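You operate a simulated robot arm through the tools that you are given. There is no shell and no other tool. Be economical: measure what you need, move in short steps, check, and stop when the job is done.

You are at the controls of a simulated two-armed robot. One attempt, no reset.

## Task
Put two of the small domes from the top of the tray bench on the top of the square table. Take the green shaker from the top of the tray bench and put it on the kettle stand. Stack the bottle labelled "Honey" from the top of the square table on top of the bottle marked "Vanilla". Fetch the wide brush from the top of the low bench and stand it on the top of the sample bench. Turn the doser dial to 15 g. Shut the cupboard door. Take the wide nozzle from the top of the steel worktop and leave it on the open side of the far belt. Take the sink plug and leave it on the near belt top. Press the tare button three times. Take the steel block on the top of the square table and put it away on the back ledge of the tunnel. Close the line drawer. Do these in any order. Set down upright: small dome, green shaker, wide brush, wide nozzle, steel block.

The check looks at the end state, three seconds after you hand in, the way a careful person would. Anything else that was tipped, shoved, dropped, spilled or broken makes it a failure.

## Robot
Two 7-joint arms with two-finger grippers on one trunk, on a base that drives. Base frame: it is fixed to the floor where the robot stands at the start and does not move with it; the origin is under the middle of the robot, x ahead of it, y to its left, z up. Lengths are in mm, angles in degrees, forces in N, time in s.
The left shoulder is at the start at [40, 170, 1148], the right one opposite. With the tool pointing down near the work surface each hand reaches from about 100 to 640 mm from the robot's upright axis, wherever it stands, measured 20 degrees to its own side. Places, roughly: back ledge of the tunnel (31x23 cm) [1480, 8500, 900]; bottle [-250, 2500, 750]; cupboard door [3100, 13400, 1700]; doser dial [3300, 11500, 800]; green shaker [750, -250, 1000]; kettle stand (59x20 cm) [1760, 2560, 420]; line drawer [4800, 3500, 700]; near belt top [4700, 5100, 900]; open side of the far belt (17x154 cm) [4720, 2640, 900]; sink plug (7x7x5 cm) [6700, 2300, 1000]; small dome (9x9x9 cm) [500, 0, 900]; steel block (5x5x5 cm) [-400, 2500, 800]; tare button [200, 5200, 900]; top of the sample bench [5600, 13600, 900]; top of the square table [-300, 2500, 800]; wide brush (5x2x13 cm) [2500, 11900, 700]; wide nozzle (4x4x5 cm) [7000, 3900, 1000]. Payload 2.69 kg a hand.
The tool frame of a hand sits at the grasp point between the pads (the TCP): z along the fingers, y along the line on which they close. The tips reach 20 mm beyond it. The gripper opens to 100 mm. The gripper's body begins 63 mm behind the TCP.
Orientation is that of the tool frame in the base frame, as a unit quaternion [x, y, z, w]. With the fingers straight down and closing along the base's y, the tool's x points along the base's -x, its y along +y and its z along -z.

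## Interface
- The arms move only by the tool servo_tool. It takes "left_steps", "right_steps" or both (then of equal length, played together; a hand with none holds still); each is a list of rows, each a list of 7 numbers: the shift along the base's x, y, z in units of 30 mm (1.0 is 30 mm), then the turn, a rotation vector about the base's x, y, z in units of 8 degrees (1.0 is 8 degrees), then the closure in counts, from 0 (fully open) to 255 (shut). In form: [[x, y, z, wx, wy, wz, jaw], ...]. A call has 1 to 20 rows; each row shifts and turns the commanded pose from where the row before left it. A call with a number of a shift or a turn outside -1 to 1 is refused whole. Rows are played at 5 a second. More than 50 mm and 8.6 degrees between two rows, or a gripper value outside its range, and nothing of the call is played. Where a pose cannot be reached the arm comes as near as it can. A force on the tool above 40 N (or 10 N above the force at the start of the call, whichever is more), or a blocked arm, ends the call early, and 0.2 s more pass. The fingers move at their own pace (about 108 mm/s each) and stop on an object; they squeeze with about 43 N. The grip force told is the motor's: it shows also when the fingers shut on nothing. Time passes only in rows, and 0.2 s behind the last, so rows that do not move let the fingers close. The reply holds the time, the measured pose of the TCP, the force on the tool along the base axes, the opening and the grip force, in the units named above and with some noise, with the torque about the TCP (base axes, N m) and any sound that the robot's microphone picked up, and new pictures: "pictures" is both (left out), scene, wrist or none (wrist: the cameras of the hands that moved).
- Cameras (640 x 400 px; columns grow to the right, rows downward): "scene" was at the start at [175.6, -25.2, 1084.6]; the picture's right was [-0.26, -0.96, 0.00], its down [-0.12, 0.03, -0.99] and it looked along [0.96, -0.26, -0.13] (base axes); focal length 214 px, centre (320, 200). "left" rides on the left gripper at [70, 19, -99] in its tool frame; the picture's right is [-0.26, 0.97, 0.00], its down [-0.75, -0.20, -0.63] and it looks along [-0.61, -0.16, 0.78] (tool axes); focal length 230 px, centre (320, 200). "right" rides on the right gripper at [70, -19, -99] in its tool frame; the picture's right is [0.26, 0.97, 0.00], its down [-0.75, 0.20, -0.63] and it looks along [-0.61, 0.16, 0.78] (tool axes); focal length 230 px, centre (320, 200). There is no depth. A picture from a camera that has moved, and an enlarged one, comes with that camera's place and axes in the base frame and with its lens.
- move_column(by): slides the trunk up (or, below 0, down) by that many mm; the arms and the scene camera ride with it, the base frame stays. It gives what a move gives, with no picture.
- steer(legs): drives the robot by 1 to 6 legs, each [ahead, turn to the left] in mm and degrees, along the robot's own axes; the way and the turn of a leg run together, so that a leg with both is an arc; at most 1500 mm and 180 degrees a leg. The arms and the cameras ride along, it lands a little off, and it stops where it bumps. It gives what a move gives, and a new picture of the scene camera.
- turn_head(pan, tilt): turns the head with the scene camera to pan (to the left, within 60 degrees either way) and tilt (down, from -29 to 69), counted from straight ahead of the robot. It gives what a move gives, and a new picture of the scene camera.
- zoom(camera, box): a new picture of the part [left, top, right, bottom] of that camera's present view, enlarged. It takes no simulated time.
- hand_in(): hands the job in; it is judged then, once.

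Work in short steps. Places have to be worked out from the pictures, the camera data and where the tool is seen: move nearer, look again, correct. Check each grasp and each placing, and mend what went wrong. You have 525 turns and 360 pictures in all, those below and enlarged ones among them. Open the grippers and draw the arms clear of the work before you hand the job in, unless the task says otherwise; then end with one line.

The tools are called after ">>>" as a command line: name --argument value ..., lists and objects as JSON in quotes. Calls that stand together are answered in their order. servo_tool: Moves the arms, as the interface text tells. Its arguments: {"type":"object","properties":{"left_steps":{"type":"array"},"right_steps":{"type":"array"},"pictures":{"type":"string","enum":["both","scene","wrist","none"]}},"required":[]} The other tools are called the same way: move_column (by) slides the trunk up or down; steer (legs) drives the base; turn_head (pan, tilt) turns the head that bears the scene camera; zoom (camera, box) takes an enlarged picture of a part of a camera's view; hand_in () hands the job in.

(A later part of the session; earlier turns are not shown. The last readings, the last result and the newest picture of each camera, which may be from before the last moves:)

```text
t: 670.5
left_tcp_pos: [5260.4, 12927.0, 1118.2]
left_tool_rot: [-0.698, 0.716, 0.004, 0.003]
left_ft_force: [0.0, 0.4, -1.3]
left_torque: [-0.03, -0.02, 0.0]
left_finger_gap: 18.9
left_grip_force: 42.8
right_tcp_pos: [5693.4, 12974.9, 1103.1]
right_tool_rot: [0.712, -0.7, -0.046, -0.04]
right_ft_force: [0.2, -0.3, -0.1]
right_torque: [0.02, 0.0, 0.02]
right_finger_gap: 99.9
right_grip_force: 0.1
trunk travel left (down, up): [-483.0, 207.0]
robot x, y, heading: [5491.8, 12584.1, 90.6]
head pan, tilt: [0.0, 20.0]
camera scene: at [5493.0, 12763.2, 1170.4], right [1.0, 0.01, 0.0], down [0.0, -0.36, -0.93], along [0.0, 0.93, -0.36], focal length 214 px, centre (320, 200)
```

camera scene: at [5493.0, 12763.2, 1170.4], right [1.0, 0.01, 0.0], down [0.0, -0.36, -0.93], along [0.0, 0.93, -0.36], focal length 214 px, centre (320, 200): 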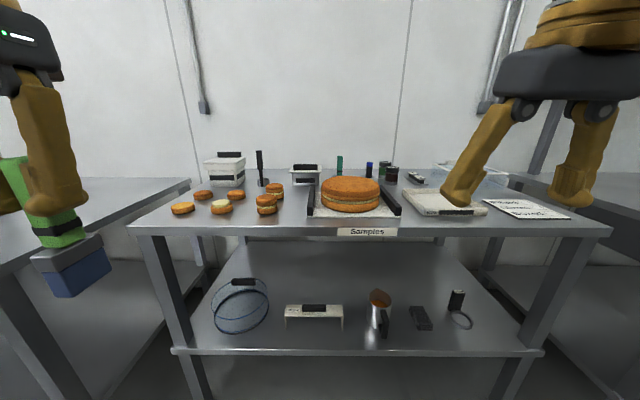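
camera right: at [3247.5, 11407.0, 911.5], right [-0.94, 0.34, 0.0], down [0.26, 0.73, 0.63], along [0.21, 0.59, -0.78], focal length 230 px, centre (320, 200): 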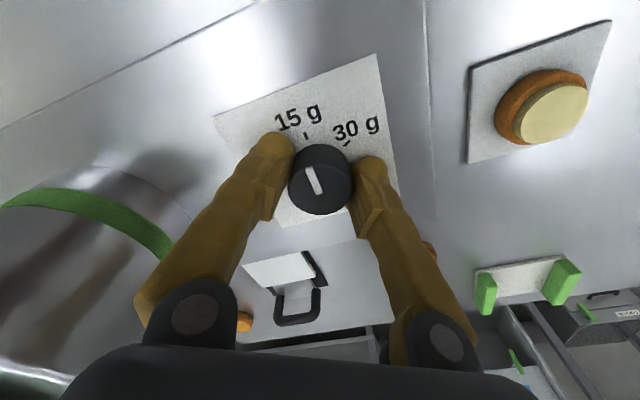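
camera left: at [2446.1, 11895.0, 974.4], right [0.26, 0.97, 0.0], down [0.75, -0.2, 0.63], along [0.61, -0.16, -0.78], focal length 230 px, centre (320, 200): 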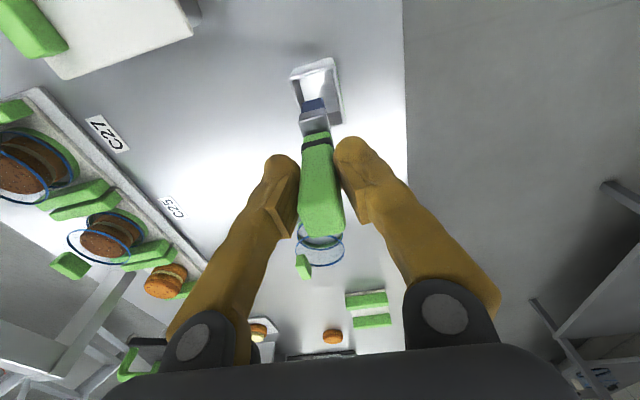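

Plan: stand the brush at about (5400,13300), the free strip between the front cookie and the cake tray. Move the base to (5545,12880).

>>> steer --legs '[[0, -10.8], [300, 0], [0, 10.3]]'

>>> servo_tool --left_steps '[[0.4, 0.3, 0, 0, 0, 0, 255], [0.5, 0.4, 0, 0, 0, 0, 255], [0.5, 0.4, 0, 0, 0, 0, 255], [0.4, 0.4, 0, 0, 0, 0, 255], [0, 0, 0, 0, 0, 0, 255], [0, 0, 0, 0, 0, 0, 255]]' --pictures "both"

```text
t: 674.0
left_tcp_pos: [5316.8, 13204.7, 1121.6]
left_tool_rot: [-0.697, 0.717, 0.01, 0.009]
left_ft_force: [-0.2, -0.4, -0.8]
left_torque: [0.0, 0.04, 0.02]
left_finger_gap: 18.6
left_grip_force: 43.2
right_tcp_pos: [5747.0, 13250.9, 1109.0]
right_tool_rot: [0.71, -0.7, -0.051, -0.047]
right_ft_force: [-0.1, -0.9, -0.5]
right_torque: [-0.02, 0.0, 0.01]
right_finger_gap: 100.1
right_grip_force: 0.0
trunk travel left (down, up): [-483.0, 207.0]
robot x, y, heading: [5549.2, 12875.3, 90.1]
head pan, tilt: [0.0, 20.0]
camera scene: at [5547.4, 13057.8, 1170.4], right [1.0, 0.0, 0.0], down [0.0, -0.36, -0.93], along [0.0, 0.93, -0.36], focal length 214 px, centre (320, 200)
```

scene: 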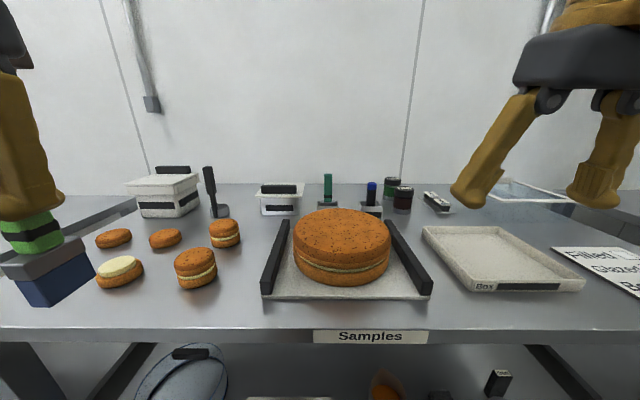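

```text
t: 675.4
left_tcp_pos: [5370.3, 13232.8, 1126.3]
left_tool_rot: [-0.697, 0.717, 0.016, 0.015]
left_ft_force: [0.0, 0.5, -0.3]
left_torque: [-0.03, -0.04, -0.01]
left_finger_gap: 18.9
left_grip_force: 42.9
right_tcp_pos: [5749.6, 13233.4, 1113.4]
right_tool_rot: [0.71, -0.7, -0.056, -0.052]
right_ft_force: [-0.4, -0.5, -0.1]
right_torque: [-0.05, -0.01, 0.02]
right_finger_gap: 100.0
right_grip_force: 0.1
trunk travel left (down, up): [-483.0, 207.0]
robot x, y, heading: [5549.1, 12877.1, 90.0]
head pan, tilt: [0.0, 20.0]
camera scene: at [5547.8, 13059.2, 1170.2], right [1.0, 0.0, 0.0], down [0.0, -0.36, -0.93], along [0.0, 0.93, -0.36], focal length 214 px, centre (320, 200)
camera left: at [5349.7, 13159.7, 1222.5], right [-0.96, 0.28, 0.01], down [0.22, 0.72, 0.66], along [0.18, 0.64, -0.75], focal length 230 px, centre (320, 200)
```

scene: 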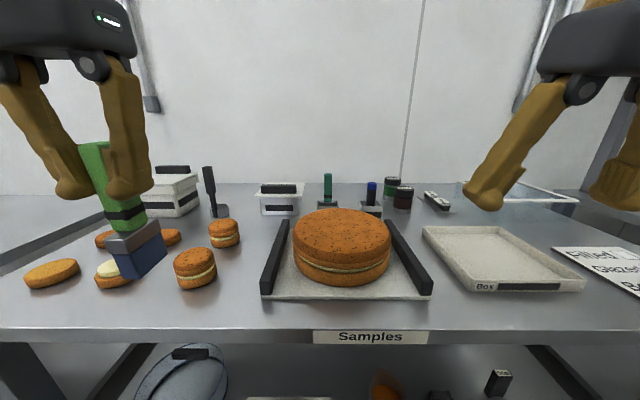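
left: 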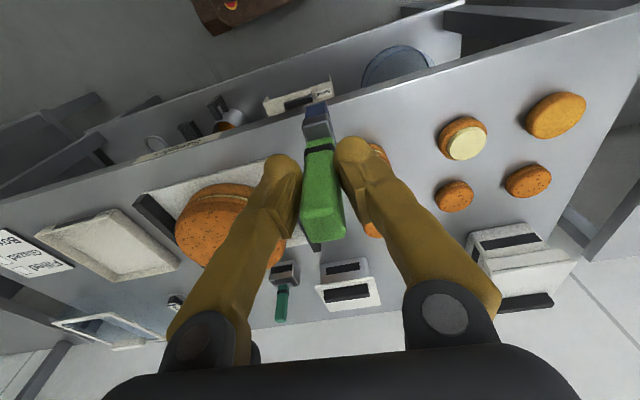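

Edge y≈13270; spot (5405,13325) is free. Move there, level, lower to ~1030.

>>> servo_tool --left_steps '[[0.4, 0.7, -0.3, -0.31, 0, 0, 255], [0.4, 0.8, -0.5, 0, 0, 0, 255], [0.35, 0.8, -0.6, 0, 0, 0, 255], [0, 0.75, -0.6, 0, 0, 0, 255], [0, 0, -0.6, 0, 0, 0, 255], [0, 0, -0.6, 0, 0, 0, 255], [0, 0, 0, 0, 0, 0, 255], [0, 0, 0, 0, 0, 0, 255]]' --pictures "scene"

```text
t: 677.2
left_tcp_pos: [5404.5, 13323.4, 1029.8]
left_tool_rot: [-0.697, 0.717, 0.0, -0.001]
left_ft_force: [-0.9, -0.3, -0.8]
left_torque: [0.03, -0.02, 0.03]
left_finger_gap: 18.8
left_grip_force: 43.2
right_tcp_pos: [5748.8, 13233.4, 1113.6]
right_tool_rot: [0.71, -0.701, -0.056, -0.052]
right_ft_force: [0.2, -0.7, 0.1]
right_torque: [0.0, -0.01, 0.0]
right_finger_gap: 100.0
right_grip_force: 0.0
trunk travel left (down, up): [-483.0, 207.0]
robot x, y, heading: [5549.2, 12877.5, 90.2]
head pan, tilt: [0.0, 20.0]
camera scene: at [5547.7, 13058.8, 1170.3], right [1.0, 0.0, 0.0], down [0.0, -0.36, -0.93], along [0.0, 0.93, -0.36], focal length 214 px, centre (320, 200)
```

scene: 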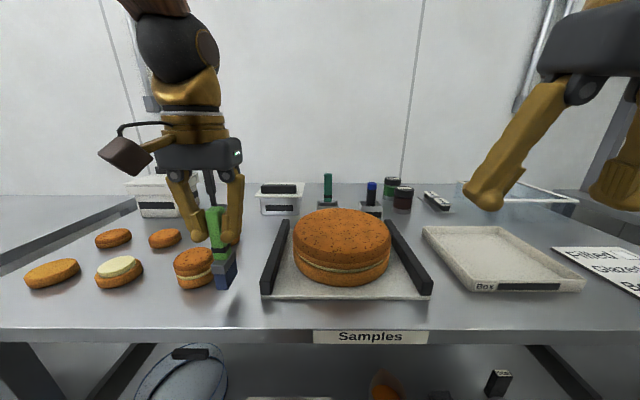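

Good spot. Lower to contact.

>>> servo_tool --left_steps '[[0.1, 0, -0.3, 0, 0, 0, 255], [0, 0, -0.2, 0, 0, 0, 255], [0, 0, -0.12, 0, 0, 0, 255], [0, 0, 0, 0, 0, 0, 255]]' --pictures "none"

>>> servo_tool --left_steps '[[0, 0, -0.1, 0, 0, 0, 255], [0, 0, -0.1, 0, 0, 0, 255], [0, 0, 0, 0, 0, 0, 255]]' --pictures "none"

```text
t: 678.2
left_tcp_pos: [5408.2, 13323.1, 1012.1]
left_tool_rot: [-0.697, 0.717, 0.001, -0.002]
left_ft_force: [-0.1, 0.2, -0.9]
left_torque: [0.01, 0.0, 0.01]
left_finger_gap: 18.7
left_grip_force: 42.6
right_tcp_pos: [5748.4, 13234.5, 1114.2]
right_tool_rot: [0.71, -0.7, -0.056, -0.052]
right_ft_force: [-0.3, -1.1, 0.1]
right_torque: [-0.02, 0.02, -0.02]
right_finger_gap: 100.0
right_grip_force: 0.1
trunk travel left (down, up): [-483.0, 207.0]
robot x, y, heading: [5548.3, 12876.2, 90.2]
head pan, tilt: [0.0, 20.0]
```

```text
t: 679.0
left_tcp_pos: [5407.8, 13323.4, 1007.2]
left_tool_rot: [-0.697, 0.717, 0.0, -0.002]
left_ft_force: [-0.1, 0.4, -1.3]
left_torque: [-0.01, -0.03, -0.06]
left_finger_gap: 18.5
left_grip_force: 42.5
right_tcp_pos: [5747.9, 13233.9, 1114.1]
right_tool_rot: [0.71, -0.7, -0.055, -0.051]
right_ft_force: [0.1, -0.2, -0.3]
right_torque: [0.01, -0.01, 0.02]
right_finger_gap: 100.1
right_grip_force: 0.1
trunk travel left (down, up): [-483.0, 207.0]
robot x, y, heading: [5551.6, 12875.9, 90.2]
head pan, tilt: [0.0, 20.0]
```

>>> servo_tool --left_steps '[[0, 0, -0.1, 0, 0, 0, 255], [0, 0, -0.1, 0, 0, 0, 255], [0, 0, 0, 0, 0, 0, 255]]' --pictures "none"

>>> servo_tool --left_steps '[[0, 0, -0.08, 0, 0, 0, 255], [0, 0, -0.08, 0, 0, 0, 255], [0, 0, 0, 0, 0, 0, 255]]' --pictures "scene"

```text
t: 679.8
left_tcp_pos: [5409.0, 13325.0, 1000.6]
left_tool_rot: [-0.697, 0.717, -0.001, -0.002]
left_ft_force: [-1.4, -0.9, -1.0]
left_torque: [-0.01, -0.01, 0.01]
left_finger_gap: 18.6
left_grip_force: 43.2
right_tcp_pos: [5749.7, 13233.4, 1114.4]
right_tool_rot: [0.71, -0.7, -0.056, -0.052]
right_ft_force: [0.3, -0.4, 0.6]
right_torque: [-0.03, 0.01, 0.01]
right_finger_gap: 100.2
right_grip_force: 0.1
trunk travel left (down, up): [-483.0, 207.0]
robot x, y, heading: [5547.1, 12875.3, 90.3]
head pan, tilt: [0.0, 20.0]
```

```text
t: 680.6
left_tcp_pos: [5407.6, 13323.9, 996.9]
left_tool_rot: [-0.697, 0.717, 0.003, 0.002]
left_ft_force: [-2.0, 2.6, 32.1]
left_torque: [0.32, 0.04, -0.02]
left_finger_gap: 18.4
left_grip_force: 43.1
right_tcp_pos: [5748.9, 13232.5, 1115.2]
right_tool_rot: [0.71, -0.7, -0.056, -0.052]
right_ft_force: [0.4, -0.6, -0.4]
right_torque: [0.02, 0.03, 0.02]
right_finger_gap: 100.1
right_grip_force: 0.0
trunk travel left (down, up): [-483.0, 207.0]
robot x, y, heading: [5550.0, 12875.0, 90.3]
head pan, tilt: [0.0, 20.0]
camera scene: at [5548.2, 13056.5, 1170.9], right [1.0, 0.0, 0.0], down [0.0, -0.36, -0.93], along [0.0, 0.93, -0.36], focal length 214 px, centre (320, 200)
```

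scene: 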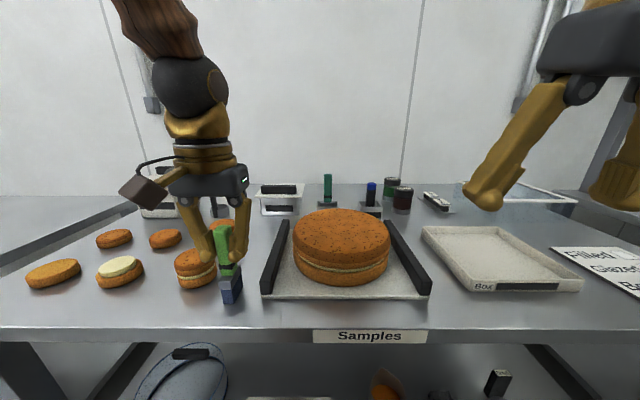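

Contact. Ease up to ~0 load and open gradually.

>>> servo_tool --left_steps '[[0, 0, 0.08, 0, 0, 0, 255], [0, 0, 0, 0, 0, 0, 255], [0, 0, 0, 0, 0, 0, 202], [0, 0, 0, 0, 0, 0, 190], [0, 0, 0, 0, 0, 0, 150], [0, 0, 0, 0, 0, 0, 120], [0, 0, 0, 0, 0, 0, 120]]' --pictures "both"

```text
t: 682.2
left_tcp_pos: [5407.3, 13325.0, 997.7]
left_tool_rot: [-0.697, 0.717, 0.0, -0.001]
left_ft_force: [0.2, 0.3, -0.1]
left_torque: [0.0, 0.0, -0.01]
left_finger_gap: 53.0
left_grip_force: 0.0
right_tcp_pos: [5748.2, 13233.9, 1113.4]
right_tool_rot: [0.71, -0.7, -0.057, -0.051]
right_ft_force: [-0.7, 0.0, -0.1]
right_torque: [0.03, 0.0, 0.0]
right_finger_gap: 99.9
right_grip_force: 0.0
trunk travel left (down, up): [-483.0, 207.0]
robot x, y, heading: [5548.6, 12875.4, 90.1]
head pan, tilt: [0.0, 20.0]
camera scene: at [5547.7, 13058.5, 1170.3], right [1.0, 0.0, 0.0], down [0.0, -0.36, -0.93], along [0.0, 0.93, -0.36], focal length 214 px, centre (320, 200)
camera left: at [5387.3, 13255.3, 1096.3], right [-0.96, 0.28, 0.0], down [0.22, 0.75, 0.63], along [0.18, 0.6, -0.78], focal length 230 px, centre (320, 200)
```

scene: 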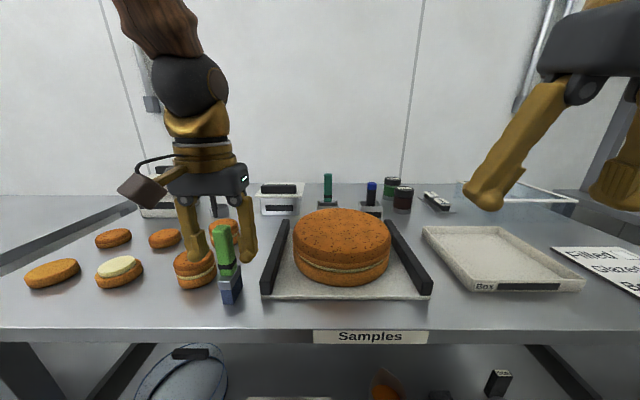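
left: 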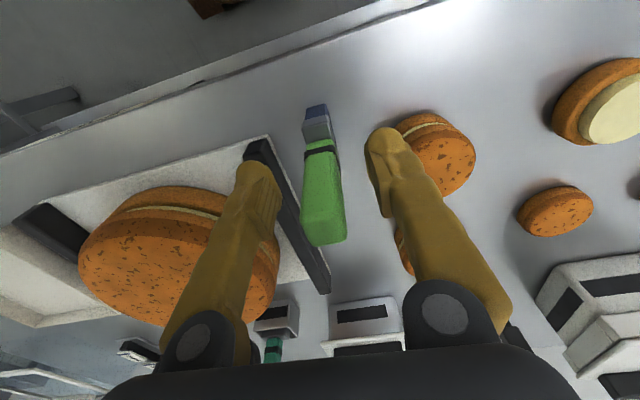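

It stands. Rise straight up.

>>> servo_tool --left_steps '[[0, 0, 0.3, 0, 0, 0, 120], [0, 0, 0.5, 0, 0, 0, 120], [0, 0, 0.6, 0, 0, 0, 120], [0, 0, 0.7, 0, 0, 0, 120], [0, 0, 0.7, 0, 0, 0, 120], [0, 0, 0.7, 0, 0, 0, 120], [0, -0.5, 0.5, 0, 0, 0, 120], [-0.3, -0.5, 0, 0, 0, 0, 120], [-0.3, -0.5, 0, 0, 0, 0, 120], [0, 0, 0, 0, 0, 0, 120]]' --pictures "scene"

```text
t: 684.4
left_tcp_pos: [5390.0, 13279.6, 1118.0]
left_tool_rot: [-0.697, 0.717, 0.0, -0.002]
left_ft_force: [-0.3, 0.9, 0.6]
left_torque: [-0.03, -0.02, -0.01]
left_finger_gap: 53.1
left_grip_force: 0.0
right_tcp_pos: [5748.9, 13234.1, 1114.2]
right_tool_rot: [0.71, -0.7, -0.056, -0.051]
right_ft_force: [0.3, 0.4, -0.1]
right_torque: [-0.06, 0.01, 0.01]
right_finger_gap: 100.0
right_grip_force: 0.0
trunk travel left (down, up): [-483.0, 207.0]
robot x, y, heading: [5551.5, 12876.4, 90.4]
head pan, tilt: [0.0, 20.0]
camera scene: at [5547.8, 13058.8, 1170.3], right [1.0, 0.0, 0.0], down [0.0, -0.36, -0.93], along [0.0, 0.93, -0.36], focal length 214 px, centre (320, 200)
```

scene: 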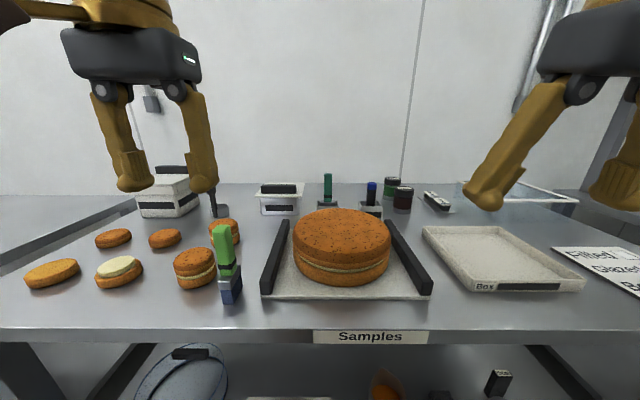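

Brush stands on the sample bench. Remaining: nozzle, plug, drawer. Drive back to the lane (4230,12540), then south to look for an eastern passage.

>>> steer --legs '[[-330, 0], [0, 90], [1330, 0], [0, 90], [1500, 0], [500, 0]]'

```text
t: 710.3
left_tcp_pos: [4384.1, 10124.2, 1117.8]
left_tool_rot: [0.717, 0.698, 0.001, 0.0]
left_ft_force: [-0.4, -1.0, 0.8]
left_torque: [0.05, -0.01, 0.0]
left_finger_gap: 52.7
left_grip_force: 0.1
right_tcp_pos: [4025.7, 10169.3, 1113.6]
right_tool_rot: [0.7, 0.71, -0.052, 0.055]
right_ft_force: [0.3, -0.7, 0.0]
right_torque: [0.02, 0.01, 0.02]
right_finger_gap: 100.0
right_grip_force: 0.1
trunk travel left (down, up): [-483.0, 207.0]
robot x, y, heading: [4225.0, 10528.1, -89.8]
head pan, tilt: [0.0, 20.0]
camera scene: at [4222.5, 10343.6, 1170.2], right [-1.0, 0.0, 0.0], down [0.0, 0.36, -0.93], along [0.0, -0.93, -0.36], focal length 214 px, centre (320, 200)
```

scene: 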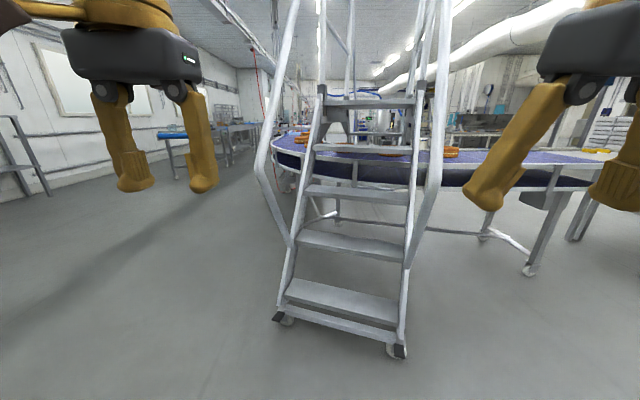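

The stairs cross the belt here, but the east side is open. Drive SE to (5600,8800), then south.

>>> steer --legs '[[0, 40], [1200, 0], [1000, 0], [0, -40]]'

```text
t: 724.9
left_tcp_pos: [5765.7, 8462.6, 1123.5]
left_tool_rot: [0.721, 0.693, -0.004, 0.007]
left_ft_force: [-1.2, 0.4, -0.8]
left_torque: [-0.03, 0.0, 0.04]
left_finger_gap: 53.0
left_grip_force: 0.1
right_tcp_pos: [5407.8, 8512.7, 1119.5]
right_tool_rot: [0.705, 0.704, -0.057, 0.061]
right_ft_force: [-0.2, -0.1, 0.1]
right_torque: [0.0, -0.01, -0.01]
right_finger_gap: 100.0
right_grip_force: 0.2
trunk travel left (down, up): [-483.0, 207.0]
robot x, y, heading: [5615.0, 8849.7, -90.7]
head pan, tilt: [0.0, 20.0]
camera scene: at [5609.9, 8666.6, 1170.4], right [-1.0, 0.01, 0.0], down [0.0, 0.36, -0.93], along [-0.01, -0.93, -0.36], focal length 214 px, centre (320, 200)
```

scene: 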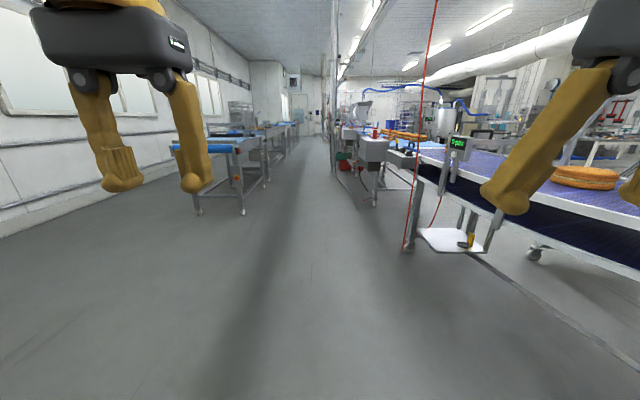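

Clear lane at x≈5600. Drive south 3400.

>>> steer --legs '[[1500, 0], [1500, 0], [400, 0]]'

```text
t: 725.6
left_tcp_pos: [5764.1, 8518.4, 1143.2]
left_tool_rot: [0.721, 0.692, -0.021, 0.028]
left_ft_force: [-1.3, 0.5, 0.1]
left_torque: [-0.1, -0.05, -0.01]
left_finger_gap: 52.8
left_grip_force: 0.0
right_tcp_pos: [5408.5, 8557.0, 1108.6]
right_tool_rot: [0.705, 0.705, -0.046, 0.056]
right_ft_force: [-1.1, 1.5, 0.0]
right_torque: [-0.07, -0.07, 0.01]
right_finger_gap: 100.1
right_grip_force: 0.0
trunk travel left (down, up): [-483.0, 207.0]
robot x, y, heading: [5612.9, 8846.5, -90.6]
head pan, tilt: [0.0, 20.0]
stopped in leg 1: the robot was blocked; the commanded pose is now the measured one
camera scene: at [5607.7, 8668.2, 1171.0], right [-1.0, 0.01, 0.0], down [0.01, 0.35, -0.93], along [-0.01, -0.93, -0.35], focal length 214 px, centre (320, 200)
```

scene: 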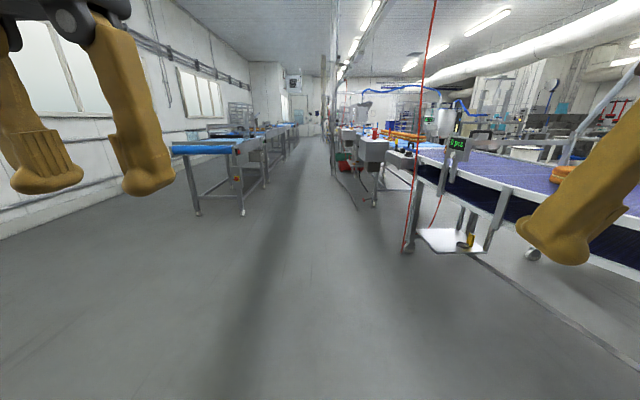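

>>> steer --legs '[[300, 0], [1500, 0], [1500, 0]]'

```text
t: 735.7
left_tcp_pos: [5715.6, 6713.3, 1118.3]
left_tool_rot: [0.732, 0.682, 0.012, -0.004]
left_ft_force: [0.5, 0.1, -0.8]
left_torque: [0.02, -0.01, 0.01]
left_finger_gap: 52.8
left_grip_force: 0.0
right_tcp_pos: [5362.7, 6712.3, 1113.5]
right_tool_rot: [0.723, 0.687, -0.043, 0.063]
right_ft_force: [-0.6, -0.6, -0.1]
right_torque: [0.03, 0.0, 0.02]
right_finger_gap: 99.8
right_grip_force: 0.0
trunk travel left (down, up): [-483.0, 207.0]
robot x, y, heading: [5568.3, 7003.9, -92.3]
head pan, tilt: [0.0, 20.0]
stopped in leg 3: the robot was blocked; the commanded pose is now the measured one
camera scene: at [5559.8, 6817.7, 1169.9], right [-1.0, 0.04, 0.0], down [0.02, 0.36, -0.93], along [-0.04, -0.93, -0.36], focal length 214 px, centre (320, 200)
```

scene: 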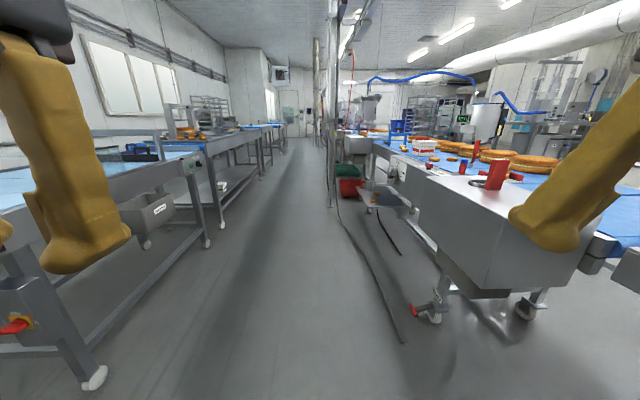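

Nothing near; just sway at the leg change. Extend both hands a bit forward and continue south.

>>> servo_tool --left_steps '[[0.3, -0.6, 0, 0, 0, 0, 0], [0.3, -0.7, 0, 0, 0, 0, 0], [0, -0.7, 0, 0, 0, 0, 0], [0, -0.7, 0, 0, 0, 0, 0], [0, 0, 0, 0, 0, 0, 0]]' --right_steps '[[0, -0.6, 0, 0, 0, 0, 0], [0, -0.7, 0, 0, 0, 0, 0], [0, -0.7, 0, 0, 0, 0, 0], [0, -0.7, 0, 0, 0, 0, 0], [0, 0, 0, 0, 0, 0, 0]]' --pictures "none"

>>> steer --legs '[[1500, 0]]'

```text
t: 736.9
left_tcp_pos: [5734.1, 6627.7, 1135.1]
left_tool_rot: [0.731, 0.682, -0.012, 0.02]
left_ft_force: [-0.7, 0.3, -0.2]
left_torque: [0.03, -0.02, 0.04]
left_finger_gap: 99.9
left_grip_force: 0.1
right_tcp_pos: [5360.3, 6653.8, 1118.7]
right_tool_rot: [0.72, 0.69, -0.049, 0.058]
right_ft_force: [0.1, 0.9, -0.3]
right_torque: [-0.01, 0.02, -0.01]
right_finger_gap: 99.8
right_grip_force: 0.0
trunk travel left (down, up): [-483.0, 207.0]
robot x, y, heading: [5572.1, 7003.0, -92.6]
head pan, tilt: [0.0, 20.0]
```

```text
t: 744.4
left_tcp_pos: [5709.1, 5124.8, 1134.7]
left_tool_rot: [0.72, 0.693, -0.012, 0.018]
left_ft_force: [0.5, 0.4, -0.6]
left_torque: [0.0, 0.0, -0.01]
left_finger_gap: 100.0
left_grip_force: 0.0
right_tcp_pos: [5334.2, 5140.1, 1117.3]
right_tool_rot: [0.709, 0.701, -0.048, 0.06]
right_ft_force: [0.4, -0.1, -1.1]
right_torque: [0.04, -0.01, -0.04]
right_finger_gap: 100.3
right_grip_force: 0.1
trunk travel left (down, up): [-483.0, 207.0]
robot x, y, heading: [5535.0, 5497.6, -90.2]
head pan, tilt: [0.0, 20.0]
camera scene: at [5529.1, 5314.7, 1170.3], right [-1.0, 0.01, 0.0], down [0.0, 0.36, -0.93], along [-0.01, -0.93, -0.36], focal length 214 px, centre (320, 200)
```

scene: 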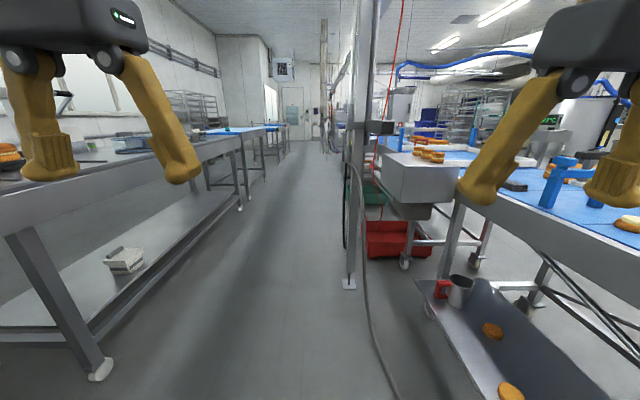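

Benches on the left have their front at x≈6600; a post stands at (5297,4053). Drive to about (5980,4050) and face east to see the steel worktop.

>>> steer --legs '[[0, 17], [1500, 0], [0, 73]]'

```text
t: 745.2
left_tcp_pos: [5722.2, 5197.8, 1139.8]
left_tool_rot: [0.708, 0.705, -0.016, 0.021]
left_ft_force: [0.4, 0.3, -0.7]
left_torque: [-0.05, 0.03, -0.01]
left_finger_gap: 99.8
left_grip_force: 0.0
right_tcp_pos: [5346.4, 5200.7, 1119.0]
right_tool_rot: [0.695, 0.716, -0.045, 0.058]
right_ft_force: [0.7, -0.2, -1.1]
right_torque: [-0.07, -0.02, 0.01]
right_finger_gap: 99.8
right_grip_force: 0.0
trunk travel left (down, up): [-483.0, 207.0]
robot x, y, heading: [5533.8, 5500.2, -88.6]
head pan, tilt: [0.0, 20.0]
stopped in leg 1: the robot was blocked; the commanded pose is now the measured one
camera scene: at [5536.4, 5318.8, 1170.9], right [-1.0, -0.03, 0.0], down [-0.01, 0.35, -0.93], along [0.02, -0.93, -0.35], focal length 214 px, centre (320, 200)
```

scene: 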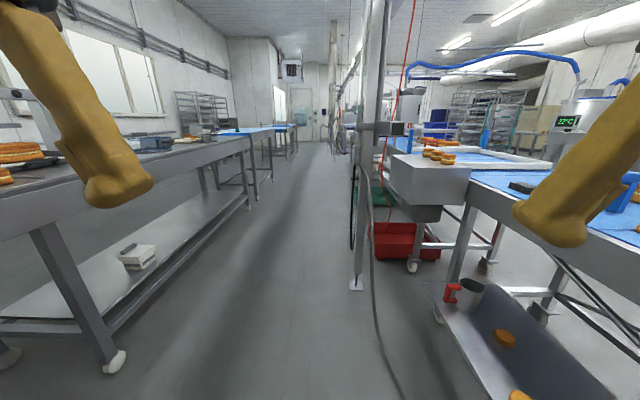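

I let the arms settle and re-extend them before turning again.

>>> servo_tool --left_steps '[[0, -0.6, 0, 0, 0, 0, 0], [0, -0.7, 0, 0, 0, 0, 0], [0, -0.7, 0, 0, 0, 0, 0], [0, 0, 0, 0, 0, 0, 0], [0, 0, 0, 0, 0, 0, 0], [0, 0, 0, 0, 0, 0, 0], [0, 0, 0, 0, 0, 0, 0], [0, 0, 0, 0, 0, 0, 0]]' --right_steps '[[0, -0.6, 0, 0, 0, 0, 0], [0, -0.7, 0, 0, 0, 0, 0], [0, -0.7, 0, 0, 0, 0, 0], [0, 0, 0, 0, 0, 0, 0], [0, 0, 0, 0, 0, 0, 0], [0, 0, 0, 0, 0, 0, 0], [0, 0, 0, 0, 0, 0, 0], [0, 0, 0, 0, 0, 0, 0]]' --pictures "none"

>>> steer --legs '[[0, 16], [1500, 0], [0, 73]]'

```text
t: 747.0
left_tcp_pos: [5720.1, 5129.4, 1148.8]
left_tool_rot: [0.708, 0.705, -0.028, 0.036]
left_ft_force: [0.1, -0.6, -1.2]
left_torque: [0.01, 0.03, 0.0]
left_finger_gap: 100.0
left_grip_force: 0.0
right_tcp_pos: [5347.1, 5128.0, 1133.1]
right_tool_rot: [0.693, 0.714, -0.062, 0.077]
right_ft_force: [-0.5, 0.6, -0.4]
right_torque: [-0.01, -0.02, -0.01]
right_finger_gap: 100.2
right_grip_force: 0.1
trunk travel left (down, up): [-483.0, 207.0]
robot x, y, heading: [5531.1, 5497.9, -88.4]
head pan, tilt: [0.0, 20.0]
```

```text
t: 758.7
left_tcp_pos: [6354.4, 4229.2, 1149.3]
left_tool_rot: [0.014, 0.999, 0.004, 0.045]
left_ft_force: [-0.4, -0.7, -0.6]
left_torque: [0.0, -0.01, 0.03]
left_finger_gap: 100.0
left_grip_force: 0.0
right_tcp_pos: [6346.7, 3855.4, 1132.6]
right_tool_rot: [-0.003, 0.995, 0.01, 0.098]
right_ft_force: [-0.2, -0.1, -0.2]
right_torque: [0.04, 0.02, 0.02]
right_finger_gap: 100.1
right_grip_force: 0.1
trunk travel left (down, up): [-483.0, 207.0]
robot x, y, heading: [5977.5, 4042.4, 0.0]
head pan, tilt: [0.0, 20.0]
camera scene: at [6161.1, 4044.0, 1170.4], right [0.0, -1.0, 0.0], down [-0.36, 0.0, -0.93], along [0.93, 0.0, -0.36], focal length 214 px, centre (320, 200)
```

scene: 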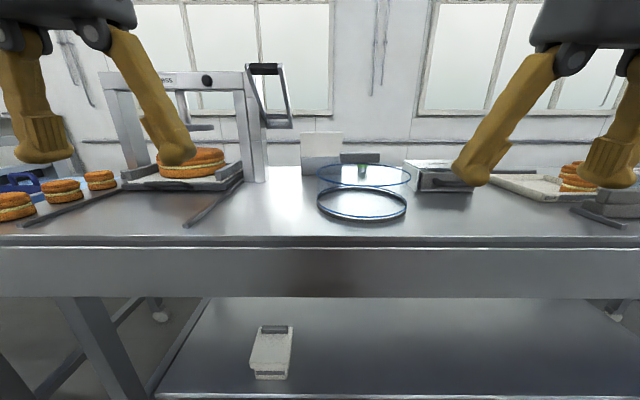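

>>> zoom --camera "scene" --box '[270, 110, 490, 240]'

```text
2.91 times, centred on (380, 175) of scene
camera zoom: at [6161.1, 4044.0, 1170.4], right [0.0, -1.0, 0.0], down [-0.36, 0.0, -0.93], along [0.93, 0.0, -0.36], focal length 624 px, centre (146, 273)
```

zoom: 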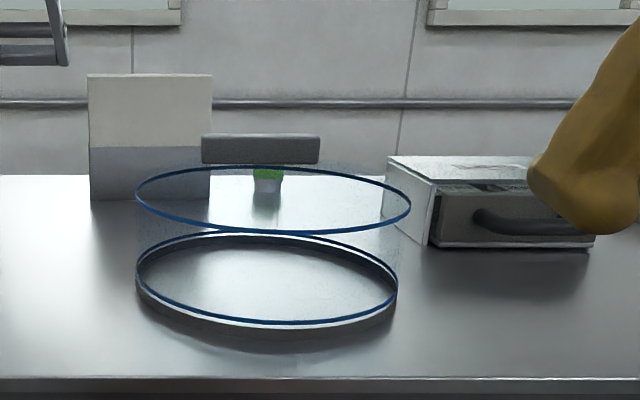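

A big glass cover stands in the middle; something green is seen behind/under its bar. Drive 290 closer and use the wrist cameras.

>>> servo_tool --right_steps '[[0, 0, 0, 0, 0, 0, 0], [0, 0, 0, 0, 0, 0, 0], [0, 0, 0, 0, 0, 0, 0], [0, 0, 0, 0, 0, 0, 0], [0, 0, 0, 0, 0, 0, 0]]' --pictures "none"

>>> steer --legs '[[290, 0]]'

>>> zoom --camera "right" --box '[0, 0, 640, 400]'

```text
t: 759.9
left_tcp_pos: [6335.5, 4228.1, 1155.3]
left_tool_rot: [0.014, 0.998, 0.004, 0.054]
left_ft_force: [-0.5, 0.2, -0.4]
left_torque: [0.03, 0.01, 0.02]
left_finger_gap: 100.0
left_grip_force: 0.1
right_tcp_pos: [6326.3, 3855.0, 1137.4]
right_tool_rot: [-0.004, 0.994, 0.01, 0.106]
right_ft_force: [-0.2, 0.3, 0.3]
right_torque: [-0.01, -0.06, -0.01]
right_finger_gap: 99.8
right_grip_force: 0.1
trunk travel left (down, up): [-483.0, 207.0]
robot x, y, heading: [5979.6, 4045.1, 0.1]
head pan, tilt: [0.0, 20.0]
```

```text
t: 761.9
left_tcp_pos: [6624.5, 4232.7, 1154.2]
left_tool_rot: [0.011, 0.999, 0.005, 0.053]
left_ft_force: [1.1, -0.2, -0.6]
left_torque: [0.0, 0.01, 0.0]
left_finger_gap: 99.8
left_grip_force: 0.1
right_tcp_pos: [6619.4, 3858.3, 1137.6]
right_tool_rot: [-0.008, 0.994, 0.011, 0.106]
right_ft_force: [0.4, -0.2, -0.8]
right_torque: [0.02, 0.04, 0.01]
right_finger_gap: 100.1
right_grip_force: 0.0
trunk travel left (down, up): [-483.0, 207.0]
robot x, y, heading: [6268.8, 4042.3, 0.8]
head pan, tilt: [0.0, 20.0]
camera scene: at [6450.2, 4046.8, 1170.2], right [0.01, -1.0, 0.0], down [-0.36, 0.0, -0.93], along [0.93, 0.01, -0.36], focal length 214 px, centre (320, 200)
```

scene: 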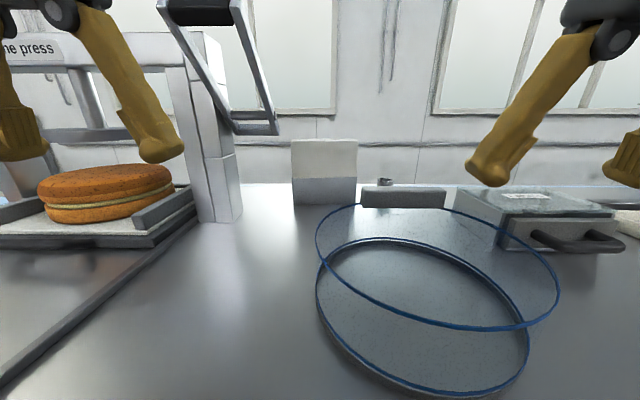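

```text
1.00 times, centred on (320, 200) of right (not enlarged: the box is as wide or as high as the picture)
camera zoom: at [6531.4, 3837.1, 1219.9], right [-0.27, 0.96, -0.04], down [0.6, 0.2, 0.78], along [0.76, 0.19, -0.63], focal length 230 px, centre (320, 200)
```

zoom: 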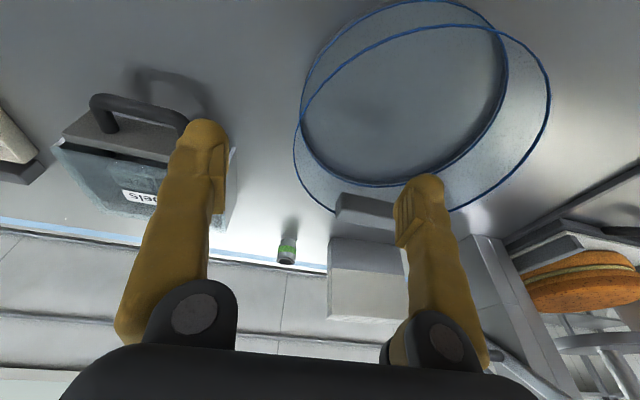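

The nozzle (small cylinder with green band) is near the back at about (7035,3880), worktop z≈950. I check how close the trunk can get.

>>> turn_head --pan 0 --tilt 69

```text
t: 763.0
left_tcp_pos: [6600.5, 4232.3, 1150.3]
left_tool_rot: [0.011, 0.999, 0.004, 0.045]
left_ft_force: [-0.5, -0.6, -0.4]
left_torque: [0.02, -0.02, 0.01]
left_finger_gap: 99.9
left_grip_force: 0.0
right_tcp_pos: [6595.9, 3858.1, 1133.0]
right_tool_rot: [-0.006, 0.995, 0.01, 0.096]
right_ft_force: [0.2, -0.6, 0.5]
right_torque: [0.0, 0.0, -0.01]
right_finger_gap: 100.0
right_grip_force: 0.1
trunk travel left (down, up): [-483.0, 207.0]
robot x, y, heading: [6270.1, 4042.3, 0.5]
head pan, tilt: [0.0, 68.8]
camera scene: at [6410.5, 4046.3, 1103.6], right [0.01, -1.0, 0.0], down [-0.94, -0.01, -0.35], along [0.35, 0.0, -0.94], focal length 214 px, centre (320, 200)
```

scene: 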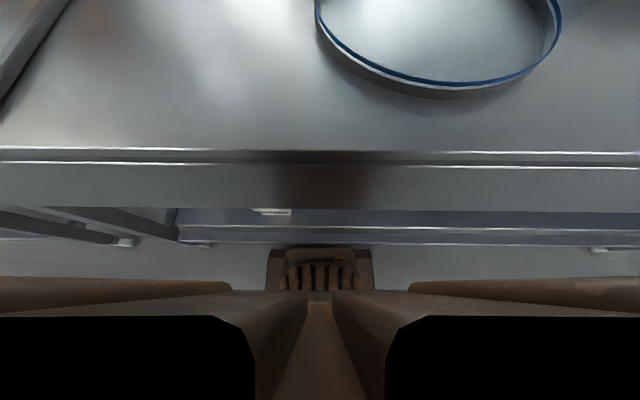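

The trunk can go ~80 mm further. Settle, drive 78 forward, then raise the right hand and tilt the fingers forward.

>>> servo_tool --right_steps '[[0, 0, 0.5, 0, 0, 0, 0], [0, 0, 0.6, 0, 0, 0, 0], [0, 0, 0.6, 0, -0.3, 0, 0], [0, 0, 0.6, 0, -0.4, 0, 0], [0, 0, 0, 0, 0, 0, 0], [0, 0, 0, 0, 0, 0, 0], [0, 0, 0, 0, 0, 0, 0]]' --pictures "none"

>>> steer --legs '[[78, 0]]'

>>> turn_head --pan -10 --tilt 25

```text
t: 764.6
left_tcp_pos: [6601.5, 4233.3, 1150.4]
left_tool_rot: [0.01, 0.999, 0.004, 0.045]
left_ft_force: [-0.4, 0.0, -0.2]
left_torque: [-0.01, 0.02, 0.0]
left_finger_gap: 99.9
left_grip_force: 0.2
right_tcp_pos: [6599.9, 3857.9, 1205.4]
right_tool_rot: [-0.007, 0.988, 0.008, 0.153]
right_ft_force: [-0.9, 0.5, -0.3]
right_torque: [-0.01, 0.02, 0.02]
right_finger_gap: 100.0
right_grip_force: 0.1
trunk travel left (down, up): [-483.0, 207.0]
robot x, y, heading: [6269.6, 4044.8, 0.7]
head pan, tilt: [0.0, 68.8]
```

```text
t: 765.7
left_tcp_pos: [6673.1, 4232.5, 1158.6]
left_tool_rot: [0.01, 0.998, 0.005, 0.059]
left_ft_force: [0.9, -0.1, 0.9]
left_torque: [0.01, -0.01, 0.03]
left_finger_gap: 100.1
left_grip_force: 0.1
right_tcp_pos: [6668.1, 3859.5, 1212.7]
right_tool_rot: [-0.008, 0.986, 0.01, 0.166]
right_ft_force: [0.5, -0.7, -0.3]
right_torque: [0.02, 0.04, 0.0]
right_finger_gap: 99.9
right_grip_force: 0.1
trunk travel left (down, up): [-483.0, 207.0]
robot x, y, heading: [6345.9, 4047.4, 0.8]
head pan, tilt: [0.0, 68.8]
camera scene: at [6475.0, 4046.8, 1105.2], right [0.01, -1.0, 0.0], down [-0.93, -0.01, -0.36], along [0.36, 0.0, -0.93], focal length 214 px, centre (320, 200)
```

scene: 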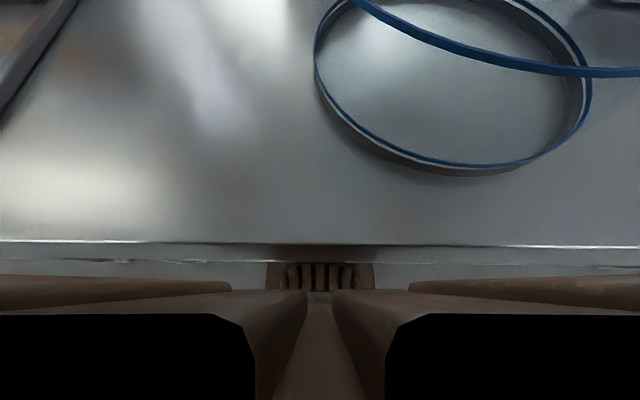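

```text
t: 766.8
left_tcp_pos: [6661.8, 4234.1, 1141.9]
left_tool_rot: [0.01, 1.0, 0.005, 0.028]
left_ft_force: [0.4, 0.0, -0.4]
left_torque: [0.01, 0.0, 0.02]
left_finger_gap: 99.8
left_grip_force: 0.1
right_tcp_pos: [6662.1, 3857.7, 1197.1]
right_tool_rot: [-0.007, 0.99, 0.009, 0.137]
right_ft_force: [0.2, 0.4, 0.6]
right_torque: [-0.01, 0.03, -0.01]
right_finger_gap: 100.0
right_grip_force: 0.0
trunk travel left (down, up): [-483.0, 207.0]
robot x, y, heading: [6347.1, 4050.3, 0.3]
head pan, tilt: [-10.0, 25.0]
camera scene: at [6523.9, 4031.3, 1162.3], right [-0.16, -0.99, 0.0], down [-0.43, 0.07, -0.9], along [0.89, -0.15, -0.44], focal length 214 px, centre (320, 200)
```

scene: 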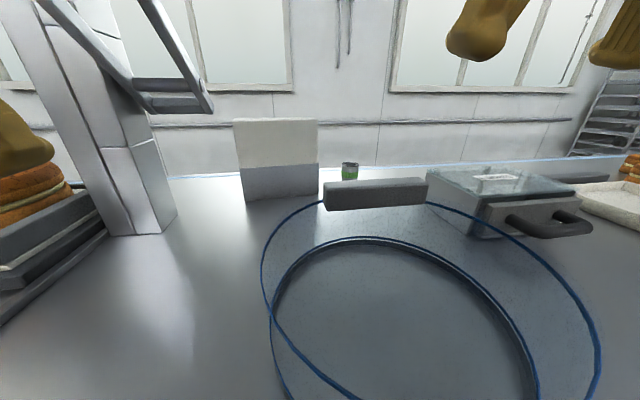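

Nozzle at about (7050,3865), z 950–1001. Tilt the right hand to ~50° forward while advancing over the cover.

>>> servo_tool --right_steps '[[0.4, 0, 0.2, 0, -0.5, 0, 60], [0.6, 0, 0.2, 0, -0.5, 0, 60], [0.6, 0, 0.2, 0, -0.5, 0, 60], [0.6, 0, 0.2, 0, -0.5, 0, 60], [0.6, 0, 0.2, 0, -0.5, 0, 60], [0.6, 0, 0.2, 0, -0.5, 0, 60], [0.6, 0, 0, 0, -0.5, 0, 60], [0.6, 0, 0, 0, -0.5, 0, 60], [0.6, 0, 0, 0, -0.4, 0, 60], [0, 0, 0, 0, 0, 0, 60], [0, 0, 0, 0, 0, 0, 60]]' --pictures "wrist"

```text
t: 769.2
left_tcp_pos: [6664.7, 4233.3, 1142.2]
left_tool_rot: [0.01, 1.0, 0.004, 0.027]
left_ft_force: [1.0, -0.4, 0.3]
left_torque: [-0.02, 0.02, 0.01]
left_finger_gap: 99.9
left_grip_force: 0.0
right_tcp_pos: [6822.5, 3858.3, 1250.5]
right_tool_rot: [-0.009, 0.889, 0.006, 0.458]
right_ft_force: [0.0, -1.5, 0.3]
right_torque: [0.0, -0.01, 0.02]
right_finger_gap: 76.4
right_grip_force: 0.0
trunk travel left (down, up): [-483.0, 207.0]
robot x, y, heading: [6345.8, 4046.6, 0.7]
head pan, tilt: [-10.0, 25.0]
camera right: at [6701.4, 3836.7, 1252.1], right [-0.17, 0.96, -0.21], down [-0.08, 0.2, 0.98], along [0.98, 0.19, 0.04], focal length 230 px, centre (320, 200)
```

right: 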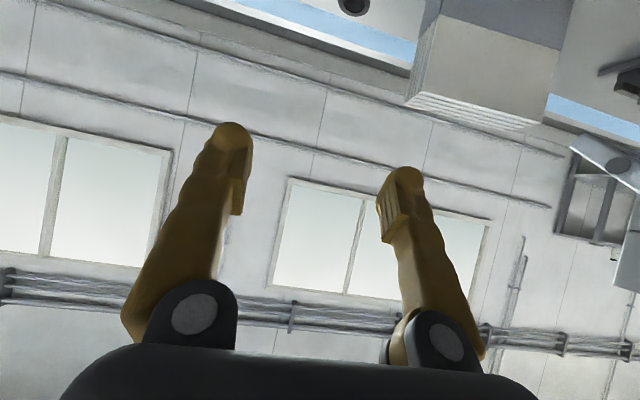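

Approach along the tool axis: first to (6930,3880,1075) and look.

>>> servo_tool --right_steps '[[0.4, 0.15, -0.5, 0, 0, 0, 60], [0.5, 0.15, -0.7, 0, 0, 0, 60], [0.5, 0.15, -0.7, 0, 0, 0, 60], [0.5, 0.15, -0.7, 0, 0, 0, 60], [0.5, 0.15, -0.7, 0, 0, 0, 60], [0.5, 0, -0.7, 0, 0, 0, 60], [0.5, 0, -0.7, 0, 0, 0, 60], [0.2, 0, -0.7, 0, 0, 0, 60], [0, 0, 0, 0, 0, 0, 60], [0, 0, 0, 0, 0, 0, 60]]' --pictures "both"

```text
t: 771.4
left_tcp_pos: [6662.6, 4233.8, 1139.9]
left_tool_rot: [0.01, 1.0, 0.004, 0.027]
left_ft_force: [-0.2, -0.1, 0.2]
left_torque: [0.01, -0.06, -0.06]
left_finger_gap: 100.0
left_grip_force: 0.1
right_tcp_pos: [6930.9, 3881.6, 1088.6]
right_tool_rot: [-0.01, 0.889, 0.008, 0.458]
right_ft_force: [0.1, 1.1, -0.2]
right_torque: [0.01, -0.05, 0.01]
right_finger_gap: 76.4
right_grip_force: 0.1
trunk travel left (down, up): [-483.0, 207.0]
robot x, y, heading: [6343.5, 4049.6, 0.5]
head pan, tilt: [-10.0, 25.0]
camera scene: at [6524.7, 4031.3, 1162.3], right [-0.16, -0.99, 0.0], down [-0.43, 0.07, -0.9], along [0.89, -0.15, -0.44], focal length 214 px, centre (320, 200)
camera right: at [6810.7, 3859.9, 1090.1], right [-0.17, 0.96, -0.21], down [-0.08, 0.19, 0.98], along [0.98, 0.19, 0.05], focal length 230 px, centre (320, 200)
```

scene: 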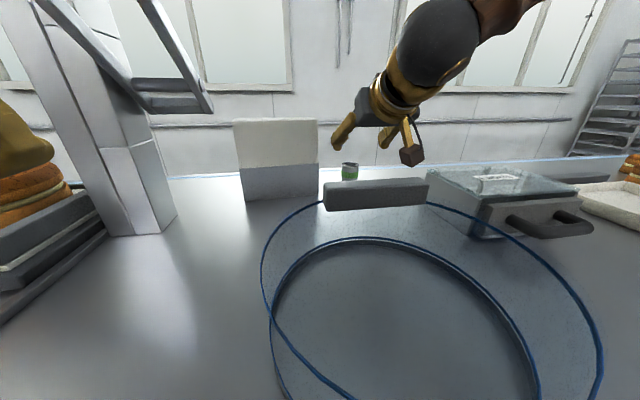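
right: 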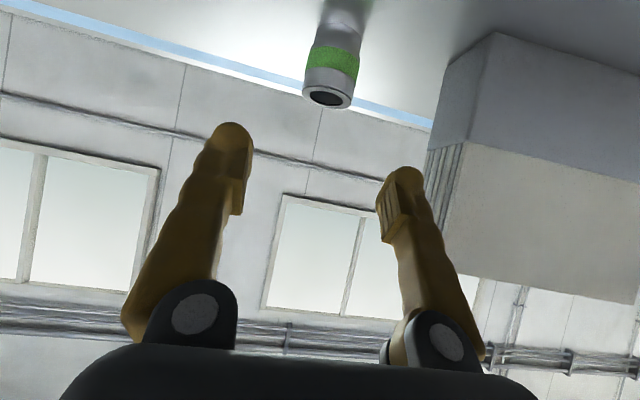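

Triangulation with the scene camera puts the nozzle at (6988,3883), top z≈1020. Move in along the axis to TCP (6988,3883,1002).

>>> servo_tool --right_steps '[[0.3, 0.03, -0.5, 0, 0, 0, 60], [0.3, 0, -0.5, 0, 0, 0, 60], [0.4, 0, -0.5, 0, 0, 0, 60], [0, 0, 0, 0, 0, 0, 60], [0, 0, 0, 0, 0, 0, 60]]' --pictures "wrist"

```text
t: 772.6
left_tcp_pos: [6663.1, 4233.6, 1140.6]
left_tool_rot: [0.01, 1.0, 0.004, 0.027]
left_ft_force: [0.5, -0.6, 0.1]
left_torque: [0.03, 0.03, -0.03]
left_finger_gap: 100.0
left_grip_force: 0.0
right_tcp_pos: [6961.1, 3883.3, 1044.8]
right_tool_rot: [-0.011, 0.889, 0.007, 0.458]
right_ft_force: [0.1, 0.3, 0.1]
right_torque: [-0.02, 0.02, -0.02]
right_finger_gap: 76.5
right_grip_force: 0.1
trunk travel left (down, up): [-483.0, 207.0]
robot x, y, heading: [6342.3, 4043.8, 0.4]
head pan, tilt: [-10.0, 25.0]
camera right: at [6841.4, 3860.9, 1046.4], right [-0.17, 0.96, -0.21], down [-0.08, 0.19, 0.98], along [0.98, 0.19, 0.05], focal length 230 px, centre (320, 200)
```

right: 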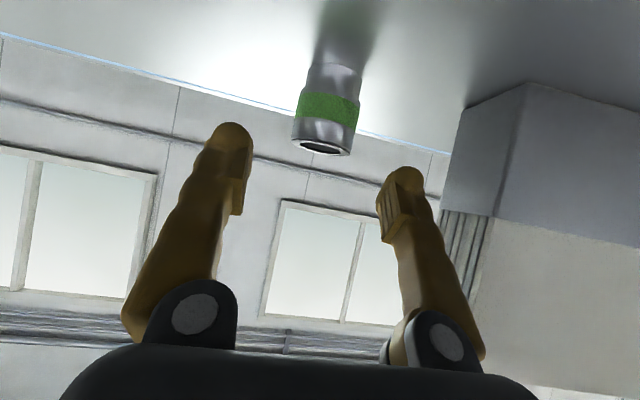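

Confirmed (6986,3883). Move the final bit and close.

>>> servo_tool --right_steps '[[0.25, 0, -0.4, 0, 0, 0, 60], [0.3, 0, -0.5, 0, 0, 0, 60], [0.3, 0, -0.45, 0, 0, 0, 60], [0, 0, 0, 0, 0, 0, 60], [0, 0, 0, 0, 0, 0, 60], [0, 0, 0, 0, 0, 0, 255], [0, 0, 0, 0, 0, 0, 255], [0, 0, 0, 0, 0, 0, 255]]' --pictures "wrist"

```text
t: 774.4
left_tcp_pos: [6663.6, 4233.9, 1140.5]
left_tool_rot: [0.01, 1.0, 0.004, 0.027]
left_ft_force: [0.7, -0.1, 0.5]
left_torque: [-0.02, -0.03, 0.02]
left_finger_gap: 100.1
left_grip_force: 0.0
right_tcp_pos: [6987.3, 3882.7, 1004.0]
right_tool_rot: [-0.01, 0.889, 0.007, 0.458]
right_ft_force: [0.0, -0.3, -0.8]
right_torque: [-0.01, -0.01, 0.0]
right_finger_gap: 37.9
right_grip_force: 43.2
trunk travel left (down, up): [-483.0, 207.0]
robot x, y, heading: [6343.5, 4049.3, 0.6]
head pan, tilt: [-10.0, 25.0]
camera right: at [6866.9, 3860.5, 1005.0], right [-0.17, 0.96, -0.21], down [-0.08, 0.19, 0.98], along [0.98, 0.19, 0.05], focal length 230 px, centre (320, 200)
```

right: 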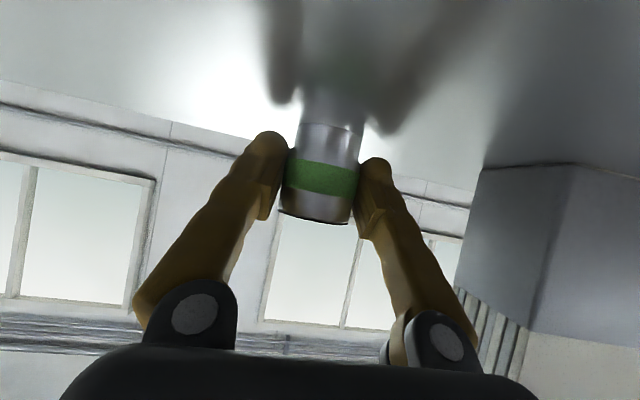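

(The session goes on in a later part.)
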